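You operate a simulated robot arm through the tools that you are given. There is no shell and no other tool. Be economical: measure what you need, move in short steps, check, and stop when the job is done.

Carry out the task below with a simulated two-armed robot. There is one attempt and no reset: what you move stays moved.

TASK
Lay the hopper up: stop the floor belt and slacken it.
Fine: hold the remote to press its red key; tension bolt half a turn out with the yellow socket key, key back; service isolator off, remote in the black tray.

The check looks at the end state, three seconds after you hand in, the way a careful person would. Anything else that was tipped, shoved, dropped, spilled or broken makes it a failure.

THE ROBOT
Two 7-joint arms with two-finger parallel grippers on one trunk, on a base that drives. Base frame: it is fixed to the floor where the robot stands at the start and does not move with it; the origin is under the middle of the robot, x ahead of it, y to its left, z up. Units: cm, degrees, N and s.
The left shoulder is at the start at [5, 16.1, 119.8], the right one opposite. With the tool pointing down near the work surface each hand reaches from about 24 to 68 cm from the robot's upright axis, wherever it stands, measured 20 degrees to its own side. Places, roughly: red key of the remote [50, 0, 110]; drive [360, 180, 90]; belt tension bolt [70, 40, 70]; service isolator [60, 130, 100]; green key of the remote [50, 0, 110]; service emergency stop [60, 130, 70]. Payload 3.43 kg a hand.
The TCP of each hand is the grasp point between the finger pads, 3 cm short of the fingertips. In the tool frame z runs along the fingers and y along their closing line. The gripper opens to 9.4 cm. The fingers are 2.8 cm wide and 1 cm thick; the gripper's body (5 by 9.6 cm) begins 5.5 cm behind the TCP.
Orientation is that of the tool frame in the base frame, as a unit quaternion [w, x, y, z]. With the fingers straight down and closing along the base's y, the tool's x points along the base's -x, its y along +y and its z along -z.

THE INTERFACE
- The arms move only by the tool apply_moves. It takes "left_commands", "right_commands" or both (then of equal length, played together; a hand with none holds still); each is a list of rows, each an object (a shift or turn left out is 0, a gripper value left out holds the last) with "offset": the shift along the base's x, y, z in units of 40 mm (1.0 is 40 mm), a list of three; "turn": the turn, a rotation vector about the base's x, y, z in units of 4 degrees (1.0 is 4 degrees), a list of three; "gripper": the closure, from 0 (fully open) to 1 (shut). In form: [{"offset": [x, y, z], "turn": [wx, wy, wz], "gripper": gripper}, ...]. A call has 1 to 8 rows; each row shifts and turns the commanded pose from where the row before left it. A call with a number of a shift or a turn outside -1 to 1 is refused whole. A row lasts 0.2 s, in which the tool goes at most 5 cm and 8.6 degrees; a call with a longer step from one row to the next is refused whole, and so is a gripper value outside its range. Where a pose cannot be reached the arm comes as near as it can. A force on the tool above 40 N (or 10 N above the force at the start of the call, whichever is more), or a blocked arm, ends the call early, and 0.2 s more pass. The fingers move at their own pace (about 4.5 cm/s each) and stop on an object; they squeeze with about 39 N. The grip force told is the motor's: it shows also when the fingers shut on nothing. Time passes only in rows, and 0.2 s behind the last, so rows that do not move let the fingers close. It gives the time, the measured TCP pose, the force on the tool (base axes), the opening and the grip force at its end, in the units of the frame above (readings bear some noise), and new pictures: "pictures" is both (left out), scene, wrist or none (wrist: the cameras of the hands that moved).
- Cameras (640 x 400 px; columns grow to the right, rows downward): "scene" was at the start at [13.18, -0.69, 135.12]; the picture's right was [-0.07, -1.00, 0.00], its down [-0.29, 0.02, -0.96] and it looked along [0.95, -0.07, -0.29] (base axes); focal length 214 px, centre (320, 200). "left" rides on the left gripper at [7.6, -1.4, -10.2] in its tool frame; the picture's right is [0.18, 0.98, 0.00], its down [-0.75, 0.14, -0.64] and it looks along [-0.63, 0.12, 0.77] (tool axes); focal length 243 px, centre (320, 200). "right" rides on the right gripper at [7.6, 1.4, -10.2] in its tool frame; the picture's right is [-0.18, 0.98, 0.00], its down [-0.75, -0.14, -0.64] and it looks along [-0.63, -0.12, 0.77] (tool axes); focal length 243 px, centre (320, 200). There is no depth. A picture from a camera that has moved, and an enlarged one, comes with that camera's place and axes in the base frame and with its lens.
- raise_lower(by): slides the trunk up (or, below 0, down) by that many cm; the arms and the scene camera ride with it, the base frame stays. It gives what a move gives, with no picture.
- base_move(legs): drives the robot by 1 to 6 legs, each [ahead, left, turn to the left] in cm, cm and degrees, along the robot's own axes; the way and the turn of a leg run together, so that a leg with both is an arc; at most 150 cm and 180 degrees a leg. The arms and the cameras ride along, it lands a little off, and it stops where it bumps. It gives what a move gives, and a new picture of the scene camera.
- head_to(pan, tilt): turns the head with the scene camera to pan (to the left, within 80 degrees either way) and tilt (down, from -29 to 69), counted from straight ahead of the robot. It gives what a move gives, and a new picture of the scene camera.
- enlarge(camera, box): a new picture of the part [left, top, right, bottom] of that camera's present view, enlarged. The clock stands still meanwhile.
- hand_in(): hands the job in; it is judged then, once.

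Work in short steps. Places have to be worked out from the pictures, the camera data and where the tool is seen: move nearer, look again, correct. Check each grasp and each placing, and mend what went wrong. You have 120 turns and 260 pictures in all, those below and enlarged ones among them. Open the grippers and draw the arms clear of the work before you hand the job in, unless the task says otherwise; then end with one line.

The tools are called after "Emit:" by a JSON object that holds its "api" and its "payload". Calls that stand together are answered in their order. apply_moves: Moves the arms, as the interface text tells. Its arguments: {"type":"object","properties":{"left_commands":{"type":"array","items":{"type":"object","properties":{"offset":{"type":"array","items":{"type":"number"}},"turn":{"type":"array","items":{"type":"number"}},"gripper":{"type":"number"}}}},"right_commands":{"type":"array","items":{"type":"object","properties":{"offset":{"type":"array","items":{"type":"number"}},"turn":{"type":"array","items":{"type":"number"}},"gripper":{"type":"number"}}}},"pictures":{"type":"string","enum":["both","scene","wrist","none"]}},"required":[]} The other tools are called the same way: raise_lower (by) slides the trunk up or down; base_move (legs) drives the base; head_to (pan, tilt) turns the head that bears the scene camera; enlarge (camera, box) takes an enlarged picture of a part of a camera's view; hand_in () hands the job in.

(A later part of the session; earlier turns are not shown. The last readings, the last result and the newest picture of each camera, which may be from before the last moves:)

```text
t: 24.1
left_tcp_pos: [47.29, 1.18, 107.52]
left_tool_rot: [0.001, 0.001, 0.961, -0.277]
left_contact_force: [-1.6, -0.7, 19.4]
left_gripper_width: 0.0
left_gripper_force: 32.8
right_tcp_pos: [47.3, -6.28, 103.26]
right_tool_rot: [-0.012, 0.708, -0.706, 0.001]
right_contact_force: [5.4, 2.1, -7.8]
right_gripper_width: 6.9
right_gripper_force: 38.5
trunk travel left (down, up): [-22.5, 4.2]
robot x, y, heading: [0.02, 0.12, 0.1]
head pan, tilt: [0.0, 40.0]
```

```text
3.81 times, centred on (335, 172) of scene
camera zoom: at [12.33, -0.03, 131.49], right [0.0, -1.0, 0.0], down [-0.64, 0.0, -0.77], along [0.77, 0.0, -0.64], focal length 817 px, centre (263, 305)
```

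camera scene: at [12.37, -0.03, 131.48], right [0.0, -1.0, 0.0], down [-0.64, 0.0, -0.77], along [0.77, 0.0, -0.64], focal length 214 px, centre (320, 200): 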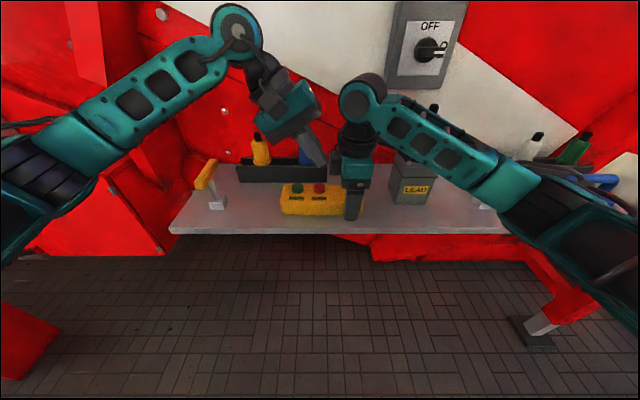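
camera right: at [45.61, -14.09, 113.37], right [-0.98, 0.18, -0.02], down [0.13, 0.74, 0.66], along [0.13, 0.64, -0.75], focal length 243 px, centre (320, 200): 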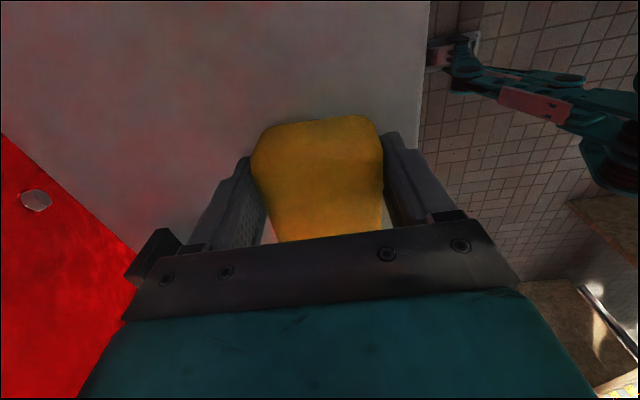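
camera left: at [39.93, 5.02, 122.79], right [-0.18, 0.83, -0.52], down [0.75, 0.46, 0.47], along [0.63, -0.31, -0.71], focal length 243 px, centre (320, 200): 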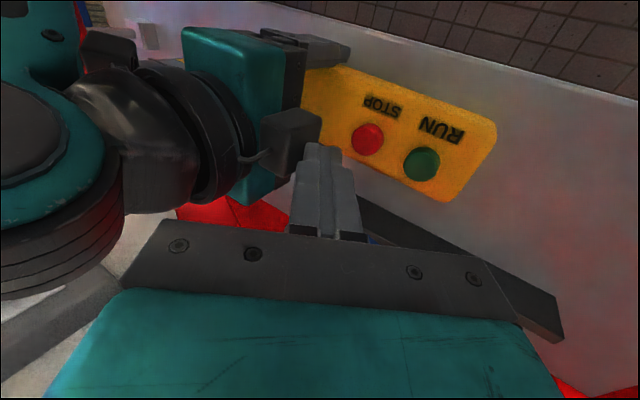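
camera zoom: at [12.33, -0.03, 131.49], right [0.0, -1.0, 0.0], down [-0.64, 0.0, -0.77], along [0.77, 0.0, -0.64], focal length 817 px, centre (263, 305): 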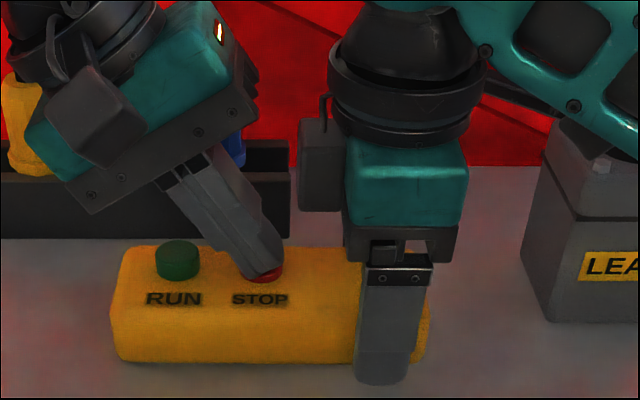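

The red key is visibly down at 19 N. I'll lift the left hand clear, untilt it, and check the key and any sign of the belt.

Emit:
{"api": "apply_moves", "payload": {"left_commands": [{"offset": [0, 0.1, 0.5]}, {"offset": [0, 0.4, 0.6]}, {"offset": [0, 0.5, 0.5]}, {"offset": [0, 0.5, 0.5], "turn": [1, 0, 0]}, {"offset": [0, 0.5, 0.3], "turn": [1, 0, 0]}, {"offset": [0, 0.5, 0.3], "turn": [1, 0, 0]}, {"offset": [0, 0.5, 0.3], "turn": [1, 0, 0]}, {"offset": [0, 0.5, 0.3], "turn": [1, 0, 0]}], "pictures": "none"}}

Emit:
{"api": "apply_moves", "payload": {"left_commands": [{"offset": [-0.3, 0.5, 0.3], "turn": [1, 0, 0], "gripper": 0.3}, {"offset": [-0.3, 0.5, 0.2], "turn": [1, 0, 0]}, {"offset": [-0.3, 0.5, 0], "turn": [1, 0, 0]}, {}]}}

Emit:
{"api": "head_to", "payload": {"pan": 28, "tilt": -5}}

```text
t: 25.9
left_tcp_pos: [47.4, 15.23, 120.58]
left_tool_rot: [0.0, 0.001, 0.995, -0.103]
left_contact_force: [-0.4, 0.3, 0.2]
left_gripper_width: 0.01
left_gripper_force: 33.1
right_tcp_pos: [47.34, -6.18, 103.37]
right_tool_rot: [-0.012, 0.709, -0.705, 0.002]
right_contact_force: [-0.1, 0.7, -0.8]
right_gripper_width: 6.91
right_gripper_force: 39.2
trunk travel left (down, up): [-22.5, 4.2]
robot x, y, heading: [-0.26, 0.18, -0.2]
head pan, tilt: [0.0, 40.0]
```

```text
t: 26.9
left_tcp_pos: [43.76, 20.92, 122.35]
left_tool_rot: [0.0, 0.0, 1.0, 0.0]
left_contact_force: [-0.4, 0.0, 0.2]
left_gripper_width: 6.58
left_gripper_force: 0.0
right_tcp_pos: [47.29, -6.19, 103.33]
right_tool_rot: [-0.012, 0.708, -0.706, 0.001]
right_contact_force: [0.8, -0.3, 0.0]
right_gripper_width: 6.9
right_gripper_force: 38.9
trunk travel left (down, up): [-22.5, 4.2]
robot x, y, heading: [0.08, 0.2, 0.1]
head pan, tilt: [0.0, 40.0]
camera scene: at [12.38, -0.05, 131.48], right [0.0, -1.0, 0.0], down [-0.64, 0.0, -0.77], along [0.77, 0.0, -0.64], focal length 214 px, centre (320, 200)
camera left: at [36.03, 19.52, 132.71], right [-0.18, 0.98, 0.0], down [0.75, 0.14, 0.64], along [0.63, 0.12, -0.77], focal length 243 px, centre (320, 200)
```

scene: 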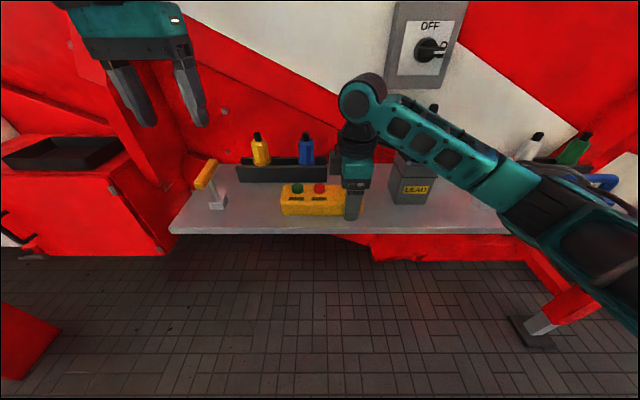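
left: 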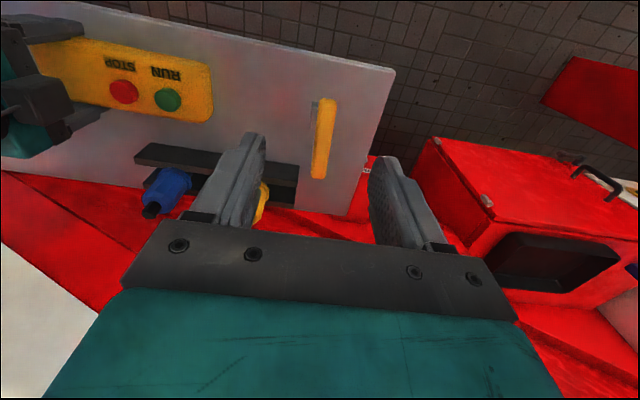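

```text
t: 28.1
left_tcp_pos: [43.81, 20.82, 122.34]
left_tool_rot: [0.0, 0.002, 1.0, 0.0]
left_contact_force: [0.3, -1.0, -0.2]
left_gripper_width: 6.58
left_gripper_force: 0.1
right_tcp_pos: [47.37, -6.3, 103.36]
right_tool_rot: [-0.012, 0.709, -0.705, 0.001]
right_contact_force: [-0.3, -0.5, 0.8]
right_gripper_width: 6.92
right_gripper_force: 38.7
trunk travel left (down, up): [-22.5, 4.2]
robot x, y, heading: [-0.18, 0.11, 0.0]
head pan, tilt: [28.0, -5.0]
camera scene: at [11.6, 4.06, 138.62], right [0.47, -0.88, 0.0], down [0.08, 0.04, -1.0], along [0.88, 0.47, 0.09], focal length 214 px, centre (320, 200)
```

scene: 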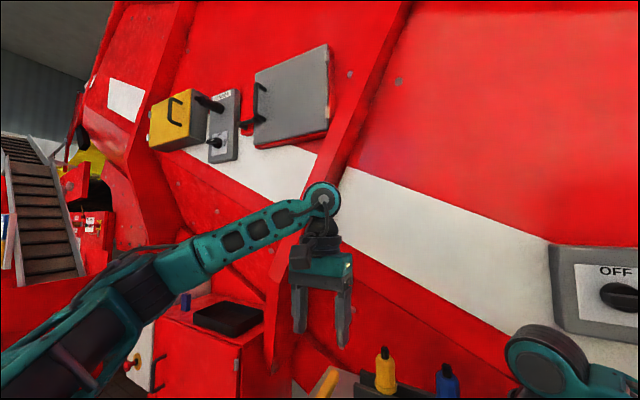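

I can't see the belt from here, but the key was clearly pressed. I'll release the remote on the table and bring the right arm up and back.

Emit:
{"api": "apply_moves", "payload": {"right_commands": [{"gripper": 0}, {"gripper": 0}, {"gripper": 0}, {"offset": [0, 0, 0.5]}, {"offset": [0, 0, 0.8]}, {"offset": [0, 0, 1]}, {"offset": [0, 0, 1]}, {"offset": [-0.3, 0, 1]}], "pictures": "none"}}

Emit:
{"api": "apply_moves", "payload": {"right_commands": [{"offset": [-0.5, -0.3, 0.8]}, {"offset": [-0.5, -0.3, 0.8]}, {"offset": [-0.5, -0.3, 0.8]}, {"offset": [-0.5, -0.3, 0.8]}, {"offset": [-0.5, -0.3, 0.8]}, {"offset": [-0.5, -0.3, 0.8]}, {"offset": [-0.5, -0.3, 0.5]}, {"offset": [-0.5, -0.3, 0]}], "pictures": "none"}}

Emit:
{"api": "head_to", "payload": {"pan": 15, "tilt": 40}}

Emit:
{"api": "enlarge", "payload": {"camera": "left", "box": [250, 50, 450, 210]}}

Emit:
{"api": "enlarge", "payload": {"camera": "scene", "box": [230, 130, 430, 260]}}

```text
t: 29.9
left_tcp_pos: [43.74, 20.86, 122.33]
left_tool_rot: [0.001, 0.001, 1.0, -0.001]
left_contact_force: [-0.3, -0.2, 0.0]
left_gripper_width: 6.58
left_gripper_force: 0.0
right_tcp_pos: [46.12, -6.35, 120.53]
right_tool_rot: [-0.012, 0.709, -0.705, 0.001]
right_contact_force: [-0.6, 0.0, -0.6]
right_gripper_width: 9.4
right_gripper_force: 0.0
trunk travel left (down, up): [-22.5, 4.2]
robot x, y, heading: [-0.1, 0.07, 0.3]
head pan, tilt: [28.0, -5.0]
```

```text
t: 31.7
left_tcp_pos: [43.66, 20.97, 122.47]
left_tool_rot: [0.0, 0.001, 1.0, 0.0]
left_contact_force: [0.8, 0.1, -1.0]
left_gripper_width: 6.58
left_gripper_force: 0.1
right_tcp_pos: [29.83, -16.07, 141.88]
right_tool_rot: [-0.013, 0.709, -0.705, 0.0]
right_contact_force: [-0.5, -0.3, 0.8]
right_gripper_width: 9.4
right_gripper_force: 0.1
trunk travel left (down, up): [-22.5, 4.2]
robot x, y, heading: [-0.02, 0.12, -0.1]
head pan, tilt: [28.0, -5.0]
```

```text
t: 32.8
left_tcp_pos: [43.65, 20.89, 122.39]
left_tool_rot: [0.001, 0.001, 1.0, 0.0]
left_contact_force: [-0.3, -0.4, 0.6]
left_gripper_width: 6.57
left_gripper_force: 0.1
right_tcp_pos: [29.99, -15.87, 141.89]
right_tool_rot: [-0.012, 0.709, -0.705, 0.001]
right_contact_force: [-0.2, 1.2, -1.1]
right_gripper_width: 9.41
right_gripper_force: 0.0
trunk travel left (down, up): [-22.5, 4.2]
robot x, y, heading: [-0.35, -0.2, 0.1]
head pan, tilt: [15.0, 40.0]
camera scene: at [12.07, 2.16, 131.49], right [0.26, -0.97, 0.0], down [-0.62, -0.17, -0.77], along [0.74, 0.2, -0.64], focal length 214 px, centre (320, 200)
```

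scene: 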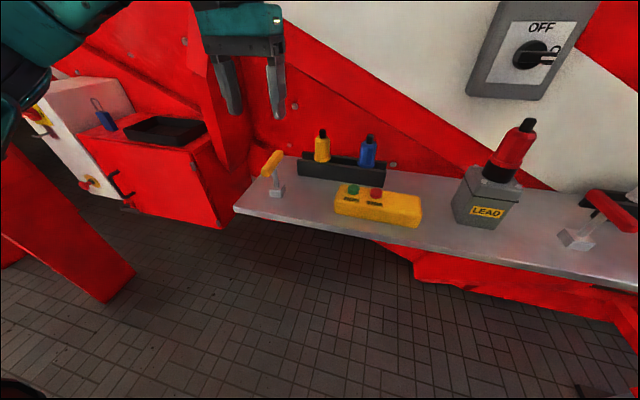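

```text
2.50 times, centred on (350, 130) of left
camera zoom: at [36.02, 19.52, 132.71], right [-0.18, 0.98, 0.0], down [0.75, 0.14, 0.64], along [0.63, 0.12, -0.77], focal length 606 px, centre (245, 375)
```

zoom: 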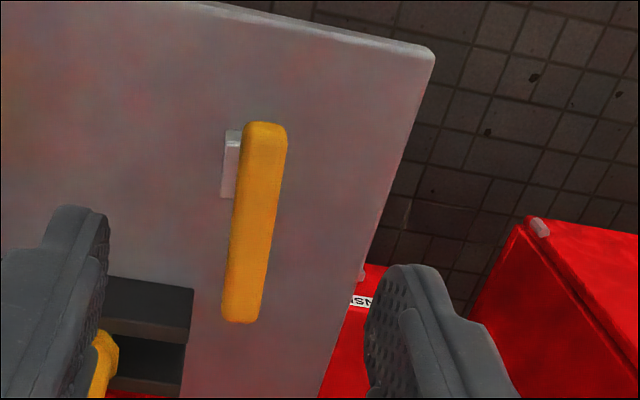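

```text
3.08 times, centred on (330, 195) of scene
camera zoom: at [12.07, 2.16, 131.49], right [0.26, -0.97, 0.0], down [-0.62, -0.17, -0.77], along [0.74, 0.2, -0.64], focal length 660 px, centre (289, 215)
```

zoom: 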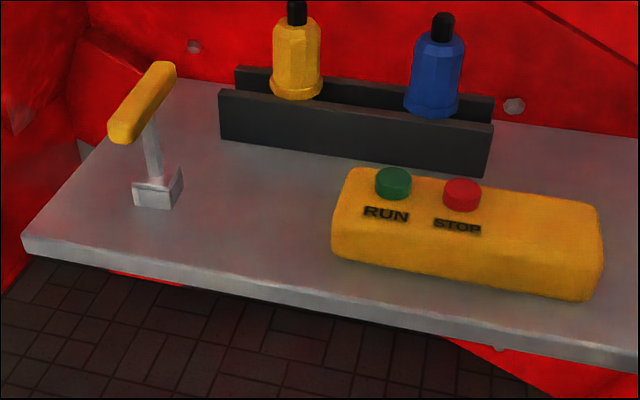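

The key's handle runs from about (43.8, 21.9) to (52.2, 22.4) at z≈108.5, with its stand centred under it at (48.1, 22.2). I'll move the left hand down over the handle.

Emit:
{"api": "apply_moves", "payload": {"left_commands": [{"offset": [0.3, 0.1, 0], "turn": [0, 0, 0.8]}, {"offset": [0.4, 0.1, -0.2]}, {"offset": [0.4, 0.12, -0.6]}, {"offset": [0, 0, -0.6]}, {"offset": [0, 0, -0.6]}, {"offset": [0, 0, -0.4]}, {}], "pictures": "wrist"}}

Emit:
{"api": "enlarge", "payload": {"camera": "scene", "box": [220, 90, 350, 210]}}

```text
t: 34.4
left_tcp_pos: [48.35, 22.24, 112.9]
left_tool_rot: [0.0, -0.028, 1.0, 0.001]
left_contact_force: [1.0, -0.1, 0.1]
left_gripper_width: 6.56
left_gripper_force: 0.0
right_tcp_pos: [29.97, -15.91, 141.96]
right_tool_rot: [-0.012, 0.709, -0.706, 0.001]
right_contact_force: [0.0, 0.8, 0.2]
right_gripper_width: 9.4
right_gripper_force: 0.1
trunk travel left (down, up): [-22.5, 4.2]
robot x, y, heading: [0.21, -0.17, -0.0]
head pan, tilt: [15.0, 40.0]
camera left: at [40.58, 20.49, 123.17], right [-0.24, 0.97, 0.0], down [0.74, 0.18, 0.64], along [0.62, 0.15, -0.77], focal length 243 px, centre (320, 200)
```

left: 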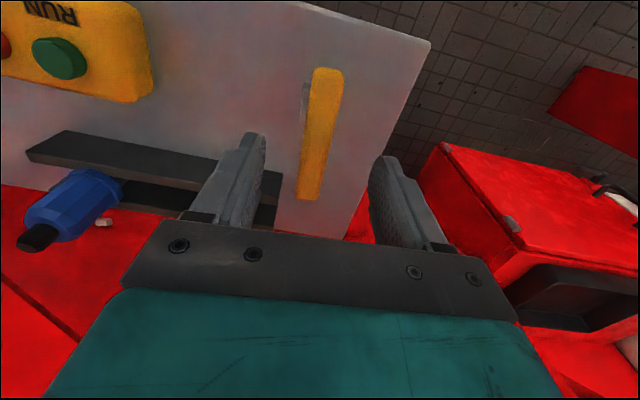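

```text
3.33 times, centred on (285, 150) of scene
camera zoom: at [12.07, 2.16, 131.48], right [0.26, -0.97, 0.0], down [-0.62, -0.17, -0.77], along [0.74, 0.2, -0.64], focal length 715 px, centre (437, 367)
```

zoom: 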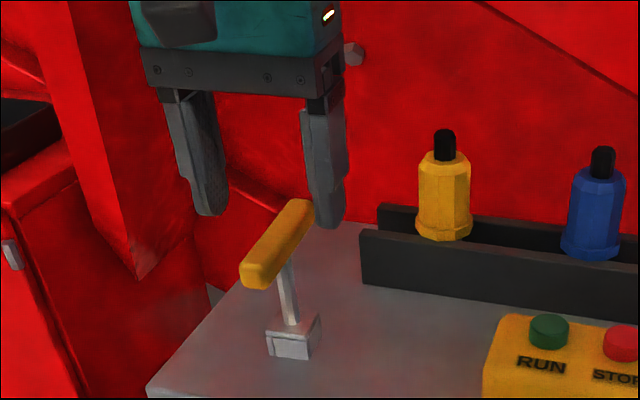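

Lined up. I'll shift x by −0.5 cm, lower 5.2 cm and close on the handle.

Emit:
{"api": "apply_moves", "payload": {"left_commands": [{"offset": [-0.12, 0, -0.4]}, {"offset": [0, 0, -0.4]}, {"offset": [0, 0, -0.3]}, {"offset": [0, 0, -0.2]}, {"gripper": 0.9}, {"gripper": 0.9}, {"gripper": 0.9}, {"gripper": 0.9}], "pictures": "wrist"}}

Emit:
{"api": "enlarge", "payload": {"camera": "scene", "box": [220, 90, 350, 210]}}

```text
t: 36.2
left_tcp_pos: [47.6, 22.48, 107.9]
left_tool_rot: [0.0, -0.028, 1.0, 0.0]
left_contact_force: [-0.1, -0.4, -0.7]
left_gripper_width: 2.2
left_gripper_force: 39.0
right_tcp_pos: [29.98, -15.92, 141.8]
right_tool_rot: [-0.013, 0.709, -0.705, 0.001]
right_contact_force: [-0.1, 0.7, 0.6]
right_gripper_width: 9.37
right_gripper_force: 0.0
trunk travel left (down, up): [-22.5, 4.2]
robot x, y, heading: [-0.15, -0.08, 0.1]
head pan, tilt: [15.0, 40.0]
camera left: at [40.04, 20.54, 118.08], right [-0.24, 0.97, 0.0], down [0.74, 0.18, 0.64], along [0.62, 0.15, -0.77], focal length 243 px, centre (320, 200)
```

left: 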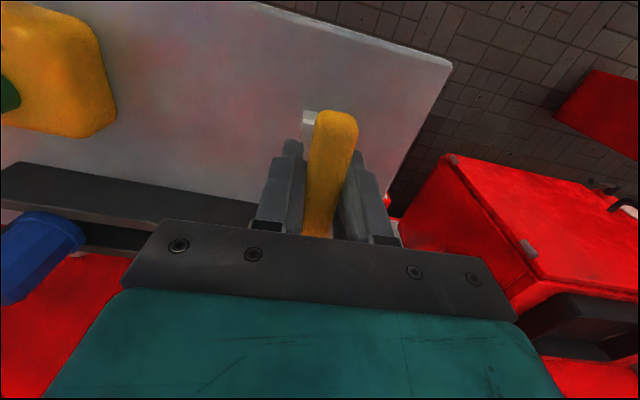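

```text
3.33 times, centred on (285, 150) of scene
camera zoom: at [12.07, 2.16, 131.48], right [0.26, -0.97, 0.0], down [-0.62, -0.17, -0.77], along [0.74, 0.2, -0.64], focal length 715 px, centre (437, 367)
```

zoom: 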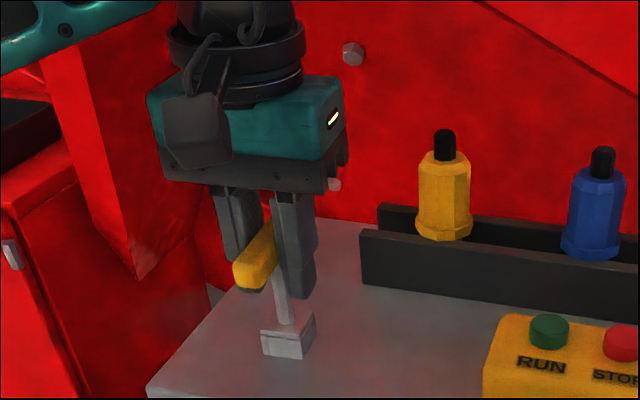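

Gripped at 2.2 cm. I'll lift slowly and see whether the block comes along as the key's socket or stays as a stand.

Emit:
{"api": "apply_moves", "payload": {"left_commands": [{"offset": [0, 0, 0.2]}, {"offset": [0, 0, 0.2]}, {"offset": [0, 0, 0.3]}, {"offset": [0, 0, 0.4]}, {"offset": [0, 0, 0.4]}], "pictures": "wrist"}}

Emit:
{"api": "enlarge", "payload": {"camera": "scene", "box": [220, 90, 350, 210]}}

```text
t: 37.4
left_tcp_pos: [47.76, 22.38, 113.66]
left_tool_rot: [0.0, -0.027, 1.0, 0.0]
left_contact_force: [0.4, 0.6, -1.6]
left_gripper_width: 2.17
left_gripper_force: 39.5
right_tcp_pos: [29.9, -15.94, 141.78]
right_tool_rot: [-0.012, 0.708, -0.706, 0.001]
right_contact_force: [0.0, -0.6, 0.5]
right_gripper_width: 9.39
right_gripper_force: 0.1
trunk travel left (down, up): [-22.5, 4.2]
robot x, y, heading: [0.27, 0.2, -0.1]
head pan, tilt: [15.0, 40.0]
camera left: at [40.14, 20.62, 124.08], right [-0.24, 0.97, 0.0], down [0.74, 0.18, 0.64], along [0.62, 0.15, -0.77], focal length 243 px, centre (320, 200)
```

left: 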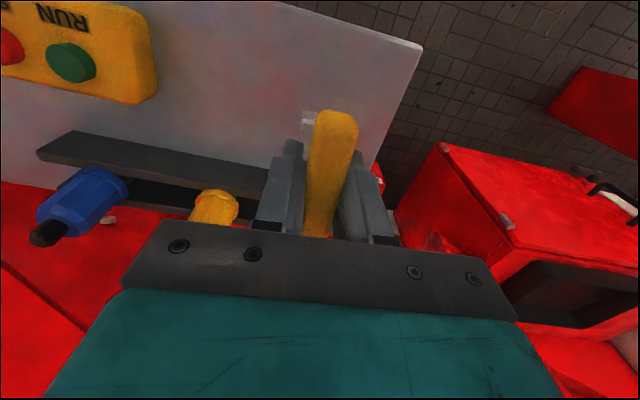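

```text
3.33 times, centred on (285, 150) of scene
camera zoom: at [12.07, 2.15, 131.48], right [0.26, -0.97, 0.0], down [-0.62, -0.17, -0.77], along [0.74, 0.2, -0.64], focal length 715 px, centre (437, 367)
```

zoom: 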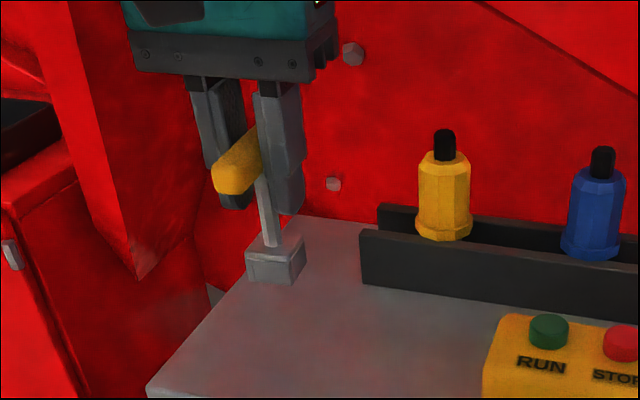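

The block is the key's own square socket, standing free on the table, so the key bottom is 7.9 cm below TCP. I'll raise the key, draw the right hand back, then drive to the left and ahead so the bolt comes within reach.

Emit:
{"api": "apply_moves", "payload": {"left_commands": [{"offset": [-0.2, 0, 0.7]}, {"offset": [-0.2, 0, 0.7]}, {"offset": [-0.3, 0, 0.7]}, {"offset": [-0.3, 0, 0.7]}, {"offset": [-0.3, 0, 0.7]}, {"offset": [-0.3, 0, 0.5]}], "right_commands": [{"offset": [-0.3, -0.2, 0]}, {"offset": [-0.3, -0.2, 0]}, {"offset": [-0.3, -0.2, 0]}, {"offset": [-0.2, -0.2, 0]}, {"offset": [-0.2, -0.2, 0]}, {"offset": [0, 0, 0]}], "pictures": "none"}}

Emit:
{"api": "base_move", "payload": {"legs": [[0, 24, 0], [10, 0, 0]]}}

Emit:
{"api": "head_to", "payload": {"pan": 15, "tilt": 50}}

```text
t: 38.8
left_tcp_pos: [41.41, 22.39, 130.09]
left_tool_rot: [0.0, -0.028, 1.0, 0.001]
left_contact_force: [-0.5, -0.3, -1.3]
left_gripper_width: 2.17
left_gripper_force: 38.9
right_tcp_pos: [25.55, -18.73, 140.02]
right_tool_rot: [-0.013, 0.708, -0.706, 0.001]
right_contact_force: [-0.1, 0.2, 0.4]
right_gripper_width: 9.41
right_gripper_force: 0.1
right hand out of reach, approached as far as the arm can: row 3, 4, 5
trunk travel left (down, up): [-22.5, 4.2]
robot x, y, heading: [-0.2, 0.21, -0.1]
head pan, tilt: [15.0, 40.0]
```

```text
t: 41.2
left_tcp_pos: [51.25, 45.34, 130.08]
left_tool_rot: [0.0, -0.027, 1.0, 0.0]
left_contact_force: [-0.3, -0.3, -0.8]
left_gripper_width: 2.17
left_gripper_force: 39.2
right_tcp_pos: [35.57, 4.19, 140.1]
right_tool_rot: [-0.013, 0.708, -0.706, 0.0]
right_contact_force: [-0.3, 0.5, 0.1]
right_gripper_width: 9.4
right_gripper_force: 0.0
trunk travel left (down, up): [-22.5, 4.2]
robot x, y, heading: [9.81, 23.28, -0.2]
head pan, tilt: [15.0, 40.0]
camera scene: at [21.96, 25.17, 131.47], right [0.26, -0.97, 0.0], down [-0.62, -0.17, -0.77], along [0.74, 0.2, -0.64], focal length 214 px, centre (320, 200)
```

scene: 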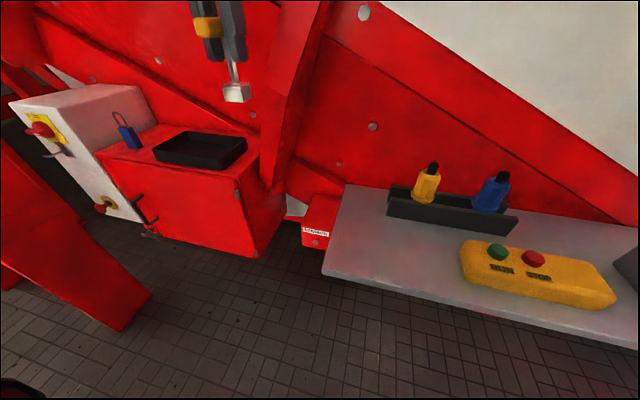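

```text
t: 42.0
left_tcp_pos: [51.27, 45.5, 129.99]
left_tool_rot: [0.001, -0.027, 1.0, -0.001]
left_contact_force: [-0.1, 0.5, -1.2]
left_gripper_width: 2.17
left_gripper_force: 39.1
right_tcp_pos: [35.37, 4.14, 140.07]
right_tool_rot: [-0.014, 0.709, -0.706, 0.001]
right_contact_force: [0.0, 0.5, -1.1]
right_gripper_width: 9.4
right_gripper_force: 0.0
trunk travel left (down, up): [-22.5, 4.2]
robot x, y, heading: [9.56, 23.05, -0.0]
head pan, tilt: [15.0, 50.0]
camera scene: at [21.1, 24.97, 130.07], right [0.26, -0.97, 0.0], down [-0.74, -0.2, -0.64], along [0.62, 0.17, -0.77], focal length 214 px, centre (320, 200)
```

scene: 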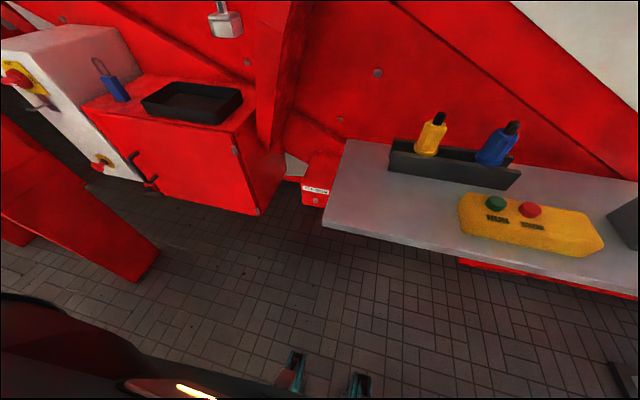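

Tension box is in view now; I'll zoom in on it.

Emit:
{"api": "enlarge", "payload": {"camera": "scene", "box": [240, 110, 400, 220]}}

Emit:
{"api": "enlarge", "payload": {"camera": "left", "box": [0, 0, 640, 400]}}

```text
3.64 times, centred on (320, 165) of scene
camera zoom: at [21.1, 24.97, 130.07], right [0.26, -0.97, 0.0], down [-0.74, -0.2, -0.64], along [0.62, 0.17, -0.77], focal length 780 px, centre (320, 327)
```

zoom: 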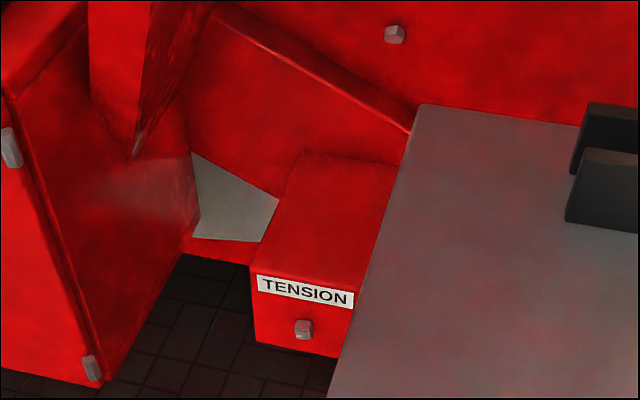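

```text
1.00 times, centred on (320, 200) of left
camera zoom: at [43.67, 43.59, 140.41], right [-0.24, 0.97, 0.0], down [0.74, 0.18, 0.64], along [0.62, 0.15, -0.77], focal length 243 px, centre (320, 200)
```

zoom: 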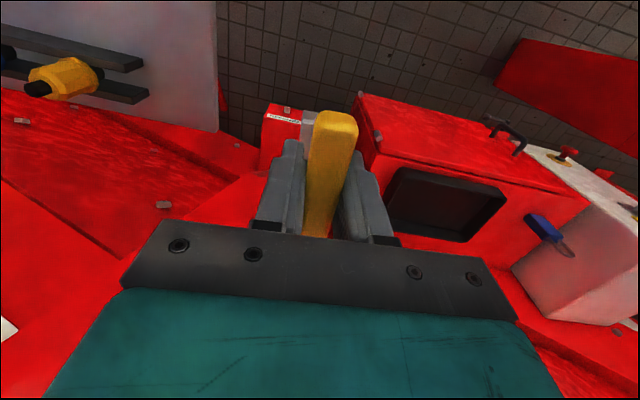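

The bolt is actually on the front face of the tension box, at about (71.6, 40.3, 66), with its axis towards the robot. The key must therefore be held level, pointing +x, and turned anticlockwise as seen from the front. I'll back up 10 cm, lower the trunk, and tilt the hand forward.

Emit:
{"api": "base_move", "payload": {"legs": [[-10, 0, 0]]}}

Emit:
{"api": "raise_lower", "payload": {"by": -22}}

Emit:
{"api": "apply_moves", "payload": {"left_commands": [{"turn": [0, -1, 0], "offset": [0, 0, 0]}, {"turn": [0, -1, 0], "offset": [0, 0, -0.1]}, {"turn": [0, -1, 0], "offset": [0, 0, -0.2]}, {"turn": [0, -1, 0], "offset": [0, 0, -0.3]}, {"turn": [0, -1, 0], "offset": [0, 0, -0.3]}, {"turn": [0, -1, 0], "offset": [0, 0, -0.3]}, {"turn": [0, -1, 0], "offset": [0, 0, -0.3]}, {"turn": [0, -1, 0], "offset": [0, 0, -0.3]}], "pictures": "scene"}}

```text
t: 43.1
left_tcp_pos: [41.31, 45.37, 130.13]
left_tool_rot: [0.001, -0.026, 1.0, 0.0]
left_contact_force: [-1.0, 0.8, -1.5]
left_gripper_width: 2.15
left_gripper_force: 39.0
right_tcp_pos: [25.41, 4.16, 140.12]
right_tool_rot: [-0.014, 0.708, -0.706, 0.001]
right_contact_force: [-0.2, -0.2, -0.5]
right_gripper_width: 9.4
right_gripper_force: 0.0
trunk travel left (down, up): [-22.5, 4.2]
robot x, y, heading: [-0.08, 23.06, -0.1]
head pan, tilt: [15.0, 50.0]
camera scene: at [11.02, 24.97, 130.07], right [0.26, -0.97, 0.0], down [-0.74, -0.2, -0.64], along [0.62, 0.16, -0.77], focal length 214 px, centre (320, 200)
```

scene: 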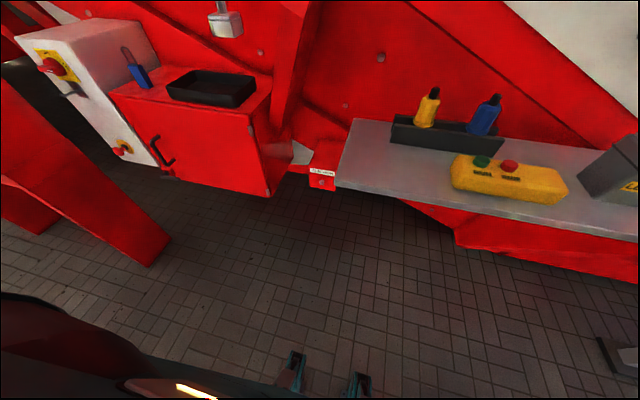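

```text
t: 45.5
left_tcp_pos: [41.32, 45.32, 108.1]
left_tool_rot: [0.0, -0.026, 1.0, 0.0]
left_contact_force: [0.2, 0.7, -0.7]
left_gripper_width: 2.18
left_gripper_force: 38.9
right_tcp_pos: [25.38, 4.09, 118.24]
right_tool_rot: [-0.013, 0.708, -0.706, 0.001]
right_contact_force: [0.4, 0.1, 0.1]
right_gripper_width: 9.41
right_gripper_force: 0.0
trunk travel left (down, up): [-0.5, 26.2]
robot x, y, heading: [-0.17, 23.7, -0.1]
head pan, tilt: [15.0, 50.0]
```

```text
t: 47.2
left_tcp_pos: [41.39, 45.41, 100.74]
left_tool_rot: [0.277, -0.024, 0.961, -0.009]
left_contact_force: [0.5, -0.1, -1.6]
left_gripper_width: 2.17
left_gripper_force: 39.0
right_tcp_pos: [25.44, 4.12, 118.07]
right_tool_rot: [-0.014, 0.708, -0.706, 0.0]
right_contact_force: [0.0, -0.7, -0.1]
right_gripper_width: 9.4
right_gripper_force: 0.0
trunk travel left (down, up): [-0.5, 26.2]
robot x, y, heading: [0.01, 23.03, -0.3]
head pan, tilt: [15.0, 50.0]
camera scene: at [11.09, 24.97, 108.07], right [0.26, -0.97, 0.0], down [-0.74, -0.2, -0.64], along [0.62, 0.16, -0.77], focal length 214 px, centre (320, 200)
```

scene: 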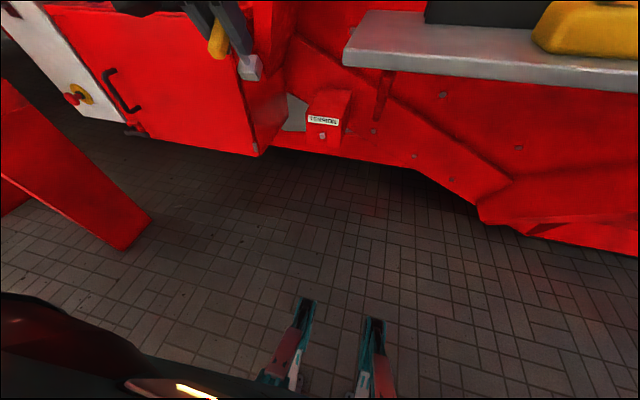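

Clear all round. I'll finish tilting to level and go down towards z≈66.

Emit:
{"api": "apply_moves", "payload": {"left_commands": [{"turn": [0, -1, 0], "offset": [0, 0, -0.6]}, {"turn": [0, -1, 0], "offset": [0, 0, -0.6]}, {"turn": [0, -1, 0], "offset": [0, 0, -0.6]}, {"turn": [0, -1, 0], "offset": [0, 0, -0.6]}, {"turn": [0, -1, 0], "offset": [0, 0, -0.6]}, {"turn": [0, -1, 0], "offset": [0, 0, -0.6]}, {"turn": [0, -1, 0], "offset": [0, 0, -0.6]}, {"turn": [0, -1, 0], "offset": [0, 0, -0.6]}], "pictures": "none"}}

Emit:
{"api": "apply_moves", "payload": {"left_commands": [{"turn": [0, -1, 0], "offset": [0, 0, -0.6]}, {"turn": [0, -1, 0], "offset": [0, 0, -0.6]}, {"turn": [0, -1, 0], "offset": [0, 0, -0.6]}, {"turn": [0, -1, 0], "offset": [0, 0, -0.6]}, {"turn": [0, -1, 0], "offset": [0, 0, -0.6]}, {"turn": [0, -1, 0], "offset": [0, 0, -0.6]}, {"turn": [0, -0.5, 0], "offset": [0, 0, -0.2]}]}}

```text
t: 49.0
left_tcp_pos: [43.35, 45.28, 83.9]
left_tool_rot: [0.51, -0.021, 0.86, -0.015]
left_contact_force: [0.2, 1.0, -1.1]
left_gripper_width: 2.19
left_gripper_force: 38.6
left hand out of reach, approached as far as the arm can: row 5, 6, 8
right_tcp_pos: [25.37, 4.2, 117.96]
right_tool_rot: [-0.013, 0.708, -0.706, 0.001]
right_contact_force: [-0.3, 0.4, -0.4]
right_gripper_width: 9.43
right_gripper_force: 0.1
trunk travel left (down, up): [-0.5, 26.2]
robot x, y, heading: [-0.27, 23.12, -0.2]
head pan, tilt: [15.0, 50.0]
```

```text
t: 50.6
left_tcp_pos: [43.58, 45.54, 84.07]
left_tool_rot: [0.517, -0.021, 0.856, -0.015]
left_contact_force: [0.7, 1.3, -1.0]
left_gripper_width: 2.19
left_gripper_force: 39.3
left hand out of reach, approached as far as the arm can: row 1, 2, 3, 4, 5, 6, 7
right_tcp_pos: [25.4, 4.13, 118.02]
right_tool_rot: [-0.013, 0.708, -0.706, 0.002]
right_contact_force: [-0.4, 0.2, 0.0]
right_gripper_width: 9.4
right_gripper_force: 0.0
trunk travel left (down, up): [-0.5, 26.2]
robot x, y, heading: [0.16, 23.47, -0.0]
head pan, tilt: [15.0, 50.0]
camera scene: at [11.09, 24.97, 108.06], right [0.26, -0.97, 0.0], down [-0.74, -0.2, -0.64], along [0.62, 0.16, -0.77], focal length 214 px, centre (320, 200)
camera left: at [30.98, 43.72, 82.28], right [-0.11, 0.97, -0.21], down [-0.22, 0.18, 0.96], along [0.97, 0.15, 0.19], focal length 243 px, centre (320, 200)
```

scene: 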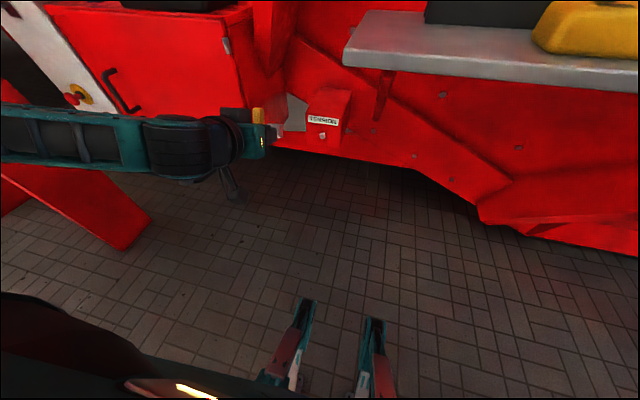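
left: 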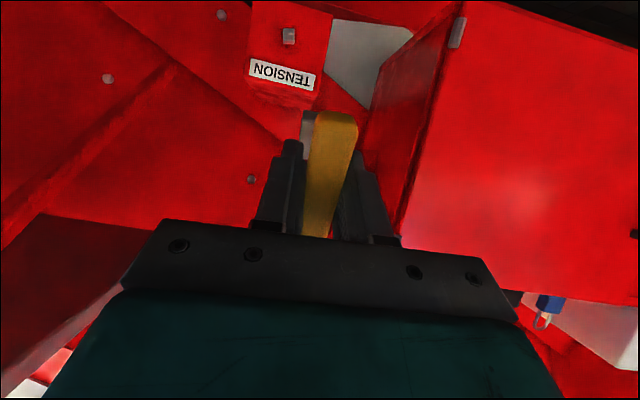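

The arm can't fold that close in. Extending forward should free it, so I'll move +x about 12 cm and see what it reaches.

Emit:
{"api": "apply_moves", "payload": {"left_commands": [{"offset": [0.5, 0, 0]}, {"offset": [0.5, 0, 0]}, {"offset": [0.5, 0, 0]}, {"offset": [0.5, 0, 0]}, {"offset": [0.5, 0, 0]}, {"offset": [0.5, 0, 0]}, {}, {}]}}

```text
t: 52.5
left_tcp_pos: [55.97, 45.46, 84.99]
left_tool_rot: [0.531, -0.021, 0.847, -0.015]
left_contact_force: [0.0, -0.3, -1.7]
left_gripper_width: 2.19
left_gripper_force: 39.0
left hand out of reach, approached as far as the arm can: row 1
right_tcp_pos: [25.46, 4.14, 117.99]
right_tool_rot: [-0.014, 0.708, -0.706, 0.001]
right_contact_force: [-0.2, 0.2, -0.6]
right_gripper_width: 9.43
right_gripper_force: 0.1
trunk travel left (down, up): [-0.5, 26.2]
robot x, y, heading: [-0.14, 23.27, -0.1]
head pan, tilt: [15.0, 50.0]
camera scene: at [11.09, 24.96, 108.06], right [0.26, -0.97, 0.0], down [-0.74, -0.2, -0.64], along [0.62, 0.16, -0.77], focal length 214 px, centre (320, 200)
camera left: at [43.27, 43.68, 82.68], right [-0.1, 0.97, -0.21], down [-0.25, 0.18, 0.95], along [0.96, 0.15, 0.23], focal length 243 px, centre (320, 200)
```

scene: 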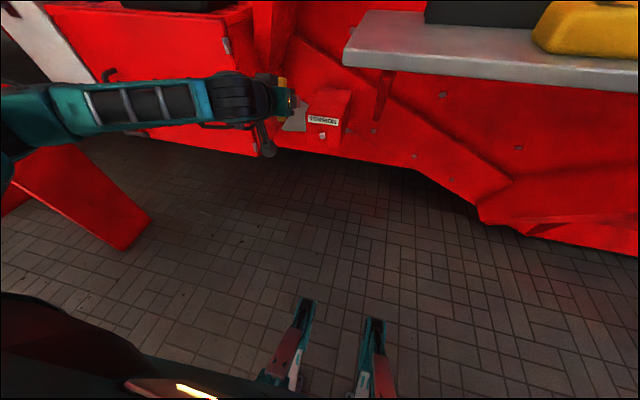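
left: 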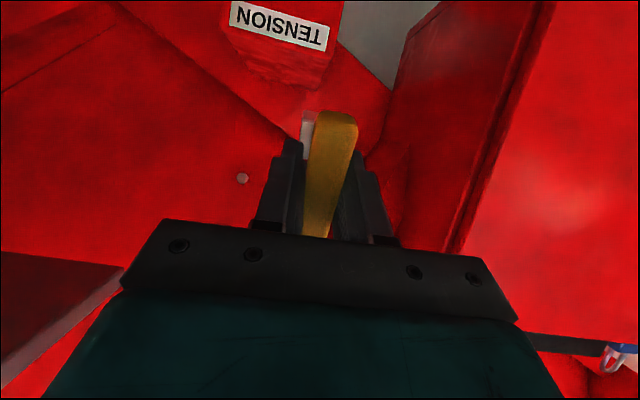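

Commands resume from the measured pose. I'll continue tilting and lowering from here.

Emit:
{"api": "apply_moves", "payload": {"left_commands": [{"turn": [0, -1, 0], "offset": [-0.1, 0, -0.5]}, {"turn": [0, -1, 0], "offset": [-0.1, 0, -0.5]}, {"turn": [0, -1, 0], "offset": [-0.1, 0, -0.5]}, {"turn": [0, -1, 0], "offset": [-0.1, 0, -0.5]}, {"turn": [0, -1, 0], "offset": [-0.1, -0.2, -0.5]}, {"turn": [0, -1, 0], "offset": [0, -0.2, -0.5]}, {"turn": [0, -0.5, 0], "offset": [0, -0.2, -0.5]}, {"offset": [0, -0.2, -0.5]}]}}

```text
t: 54.2
left_tcp_pos: [55.51, 45.48, 84.04]
left_tool_rot: [0.543, -0.02, 0.839, -0.015]
left_contact_force: [-0.1, -0.6, -1.5]
left_gripper_width: 2.16
left_gripper_force: 38.7
left hand out of reach, approached as far as the arm can: row 1, 2, 3, 4, 5, 6, 7, 8
right_tcp_pos: [25.45, 4.21, 118.2]
right_tool_rot: [-0.014, 0.708, -0.706, 0.002]
right_contact_force: [0.5, 0.3, 0.2]
right_gripper_width: 9.39
right_gripper_force: 0.1
trunk travel left (down, up): [-0.5, 26.2]
robot x, y, heading: [-0.24, 22.86, -0.3]
head pan, tilt: [15.0, 50.0]
camera scene: at [11.09, 24.96, 108.06], right [0.26, -0.97, 0.0], down [-0.74, -0.2, -0.64], along [0.62, 0.16, -0.77], focal length 214 px, centre (320, 200)
camera left: at [43.12, 43.69, 81.43], right [-0.09, 0.97, -0.21], down [-0.28, 0.18, 0.94], along [0.96, 0.15, 0.26], focal length 243 px, centre (320, 200)
```

scene: 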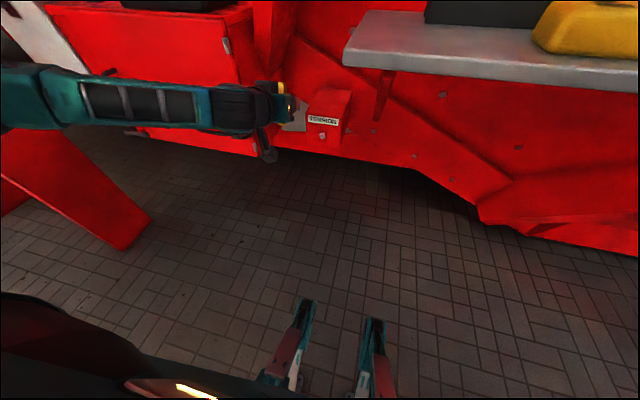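
left: 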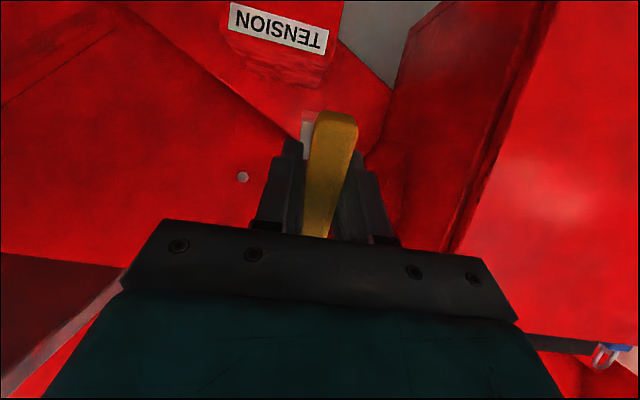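

The elbow is winged out sideways because the hand is too near the shoulder. I'll back the base 14 cm and extend the hand so the arm straightens.

Emit:
{"api": "base_move", "payload": {"legs": [[-14, 0, 0]]}}

Emit:
{"api": "apply_moves", "payload": {"left_commands": [{"offset": [0.5, -0.1, 0]}, {"offset": [0.5, -0.1, 0]}, {"offset": [0.5, -0.1, 0]}, {"offset": [0.5, -0.1, 0]}, {"offset": [0.5, -0.1, 0]}, {"offset": [0.5, -0.1, -0.2]}, {"offset": [0.3, 0, -0.3]}, {"offset": [0, 0, -0.3]}], "pictures": "scene"}}

Emit:
{"api": "apply_moves", "payload": {"left_commands": [{"turn": [0, -1, 0], "offset": [0, 0, -0.5]}, {"turn": [0, -1, 0], "offset": [0, 0, -0.5]}, {"turn": [0, -1, 0], "offset": [0, 0, -0.5]}, {"turn": [0, -1, 0], "offset": [0, 0, -0.5]}, {"turn": [0, -1, 0], "offset": [0, 0, -0.5]}, {"turn": [0, -1, 0], "offset": [0, 0, -0.3]}], "pictures": "scene"}}

```text
t: 55.6
left_tcp_pos: [41.95, 45.48, 84.07]
left_tool_rot: [0.544, -0.02, 0.839, -0.016]
left_contact_force: [0.5, 0.4, -0.4]
left_gripper_width: 2.19
left_gripper_force: 39.5
right_tcp_pos: [11.53, 4.11, 118.09]
right_tool_rot: [-0.014, 0.707, -0.707, 0.002]
right_contact_force: [0.5, 1.1, 0.1]
right_gripper_width: 9.38
right_gripper_force: 0.0
trunk travel left (down, up): [-0.5, 26.2]
robot x, y, heading: [-13.42, 23.17, -0.4]
head pan, tilt: [15.0, 50.0]
camera scene: at [-2.73, 24.99, 108.07], right [0.25, -0.97, 0.0], down [-0.74, -0.19, -0.64], along [0.62, 0.16, -0.77], focal length 214 px, centre (320, 200)
```

scene: 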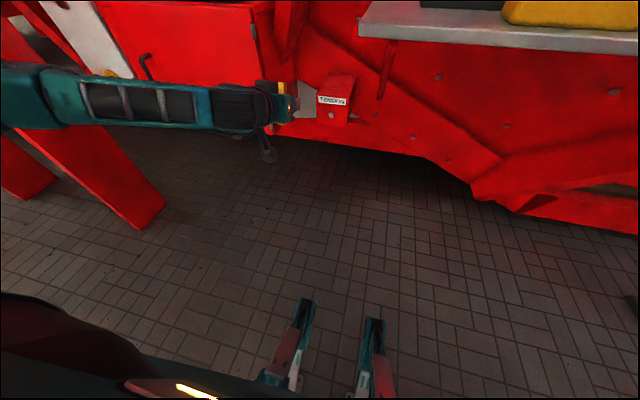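

```text
t: 57.4
left_tcp_pos: [55.19, 43.05, 80.95]
left_tool_rot: [0.544, -0.019, 0.839, -0.015]
left_contact_force: [-0.1, 0.2, -1.1]
left_gripper_width: 2.16
left_gripper_force: 39.2
right_tcp_pos: [11.68, 4.21, 118.03]
right_tool_rot: [0.014, -0.707, 0.707, 0.0]
right_contact_force: [0.8, 0.0, -0.2]
right_gripper_width: 9.4
right_gripper_force: 0.3
trunk travel left (down, up): [-0.5, 26.2]
robot x, y, heading: [-14.37, 22.94, -0.2]
head pan, tilt: [15.0, 50.0]
camera scene: at [-2.7, 24.99, 108.06], right [0.25, -0.97, 0.0], down [-0.74, -0.19, -0.64], along [0.62, 0.16, -0.77], focal length 214 px, centre (320, 200)
```

scene: 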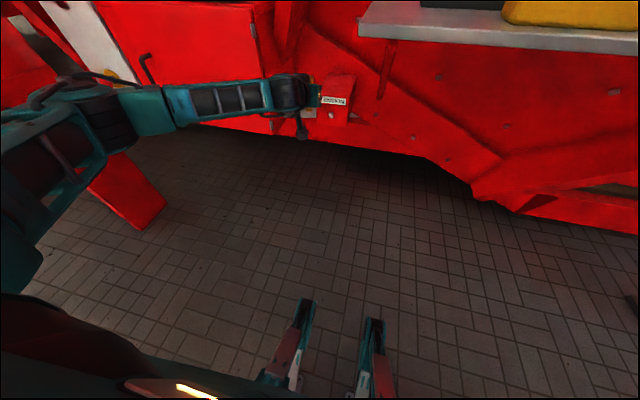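

```text
t: 58.8
left_tcp_pos: [55.46, 43.66, 80.89]
left_tool_rot: [0.554, -0.017, 0.832, -0.019]
left_contact_force: [-0.2, -0.1, -2.2]
left_gripper_width: 2.17
left_gripper_force: 39.3
left hand out of reach, approached as far as the arm can: row 1, 2, 3, 4, 5, 6
right_tcp_pos: [11.6, 4.17, 118.13]
right_tool_rot: [0.014, -0.707, 0.707, 0.0]
right_contact_force: [0.4, -0.6, -0.5]
right_gripper_width: 9.4
right_gripper_force: 0.2
trunk travel left (down, up): [-0.5, 26.2]
robot x, y, heading: [-13.83, 22.93, -0.3]
head pan, tilt: [15.0, 50.0]
camera scene: at [-2.71, 24.99, 108.06], right [0.25, -0.97, 0.0], down [-0.74, -0.19, -0.64], along [0.62, 0.16, -0.77], focal length 214 px, centre (320, 200)
```

scene: 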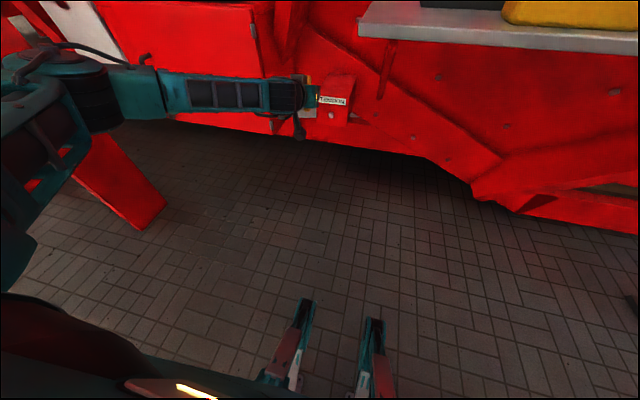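

The wrist roll is probably the limit, and I need a roll anyway. Because the socket is square, I can ratchet in 90° steps. I'll roll the hand + about its own axis and then try levelling.

Emit:
{"api": "apply_moves", "payload": {"left_commands": [{"turn": [0.92, 0, -0.39]}, {"turn": [0.92, 0, -0.39]}, {"turn": [0.92, 0, -0.39]}, {"turn": [0.92, 0, -0.39]}, {"turn": [0.92, 0, -0.39]}, {"turn": [0.92, 0, -0.39]}, {"turn": [0.92, 0, -0.39]}, {"turn": [0.92, 0, -0.39]}], "pictures": "none"}}

Emit:
{"api": "apply_moves", "payload": {"left_commands": [{"turn": [0.92, 0, -0.39]}, {"turn": [0.92, 0, -0.39]}, {"turn": [0.92, 0, -0.39]}, {"turn": [0.92, 0, -0.39]}, {"turn": [0.92, 0, -0.39]}, {"turn": [0.92, 0, -0.39]}, {"turn": [0.92, 0, -0.39]}, {"turn": [0.92, 0, -0.39]}], "pictures": "none"}}

Emit:
{"api": "apply_moves", "payload": {"left_commands": [{"turn": [0.92, 0, -0.39]}, {"turn": [0.92, 0, -0.39]}, {"turn": [0.92, 0, -0.39]}, {"turn": [0.92, 0, -0.39]}, {"turn": [0.92, 0, -0.39]}, {"turn": [0.92, 0, -0.39]}, {"turn": [0.5, 0, -0.2]}]}}

```text
t: 60.6
left_tcp_pos: [55.48, 43.71, 80.81]
left_tool_rot: [0.534, 0.214, 0.807, 0.135]
left_contact_force: [-0.2, 0.4, -1.2]
left_gripper_width: 2.19
left_gripper_force: 38.9
right_tcp_pos: [11.55, 4.17, 118.13]
right_tool_rot: [0.015, -0.707, 0.707, -0.001]
right_contact_force: [0.2, 0.7, 0.3]
right_gripper_width: 9.39
right_gripper_force: 0.1
trunk travel left (down, up): [-0.5, 26.2]
robot x, y, heading: [-13.81, 22.9, -0.1]
head pan, tilt: [15.0, 50.0]
```

```text
t: 62.4
left_tcp_pos: [55.58, 43.66, 80.79]
left_tool_rot: [0.474, 0.427, 0.718, 0.276]
left_contact_force: [-0.1, -0.4, -1.3]
left_gripper_width: 2.19
left_gripper_force: 39.4
right_tcp_pos: [11.5, 4.12, 118.1]
right_tool_rot: [0.014, -0.706, 0.708, -0.001]
right_contact_force: [-0.2, -0.1, 0.4]
right_gripper_width: 9.39
right_gripper_force: 0.0
trunk travel left (down, up): [-0.5, 26.2]
robot x, y, heading: [-14.25, 23.22, -0.3]
head pan, tilt: [15.0, 50.0]
```

```text
t: 64.0
left_tcp_pos: [55.57, 43.64, 80.77]
left_tool_rot: [0.397, 0.579, 0.604, 0.377]
left_contact_force: [0.0, -0.2, -1.8]
left_gripper_width: 2.2
left_gripper_force: 38.5
right_tcp_pos: [11.47, 4.11, 118.04]
right_tool_rot: [-0.014, 0.707, -0.707, 0.0]
right_contact_force: [-0.4, 0.6, 0.5]
right_gripper_width: 9.4
right_gripper_force: 0.1
trunk travel left (down, up): [-0.5, 26.2]
robot x, y, heading: [-14.0, 23.24, -0.3]
head pan, tilt: [15.0, 50.0]
camera scene: at [-2.71, 24.99, 108.06], right [0.25, -0.97, 0.0], down [-0.74, -0.19, -0.64], along [0.62, 0.16, -0.77], focal length 214 px, centre (320, 200)
camera left: at [45.31, 51.21, 83.39], right [0.39, 0.23, 0.89], down [-0.52, -0.74, 0.42], along [0.76, -0.63, -0.17], focal length 243 px, centre (320, 200)
```

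scene: 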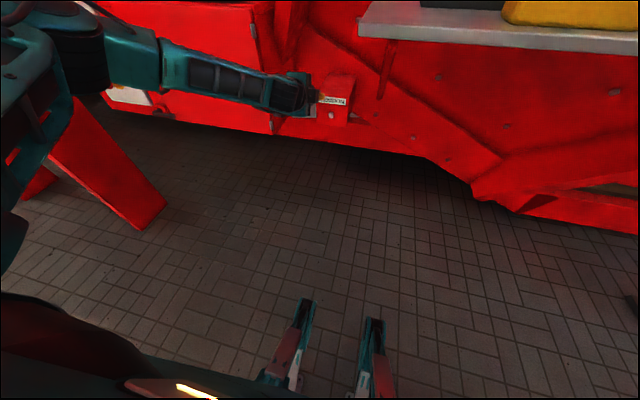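
left: 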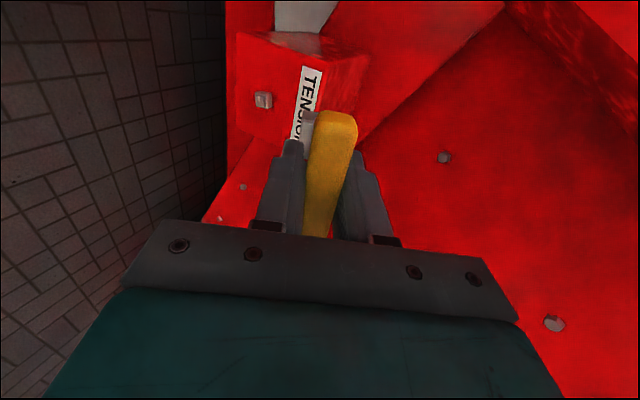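

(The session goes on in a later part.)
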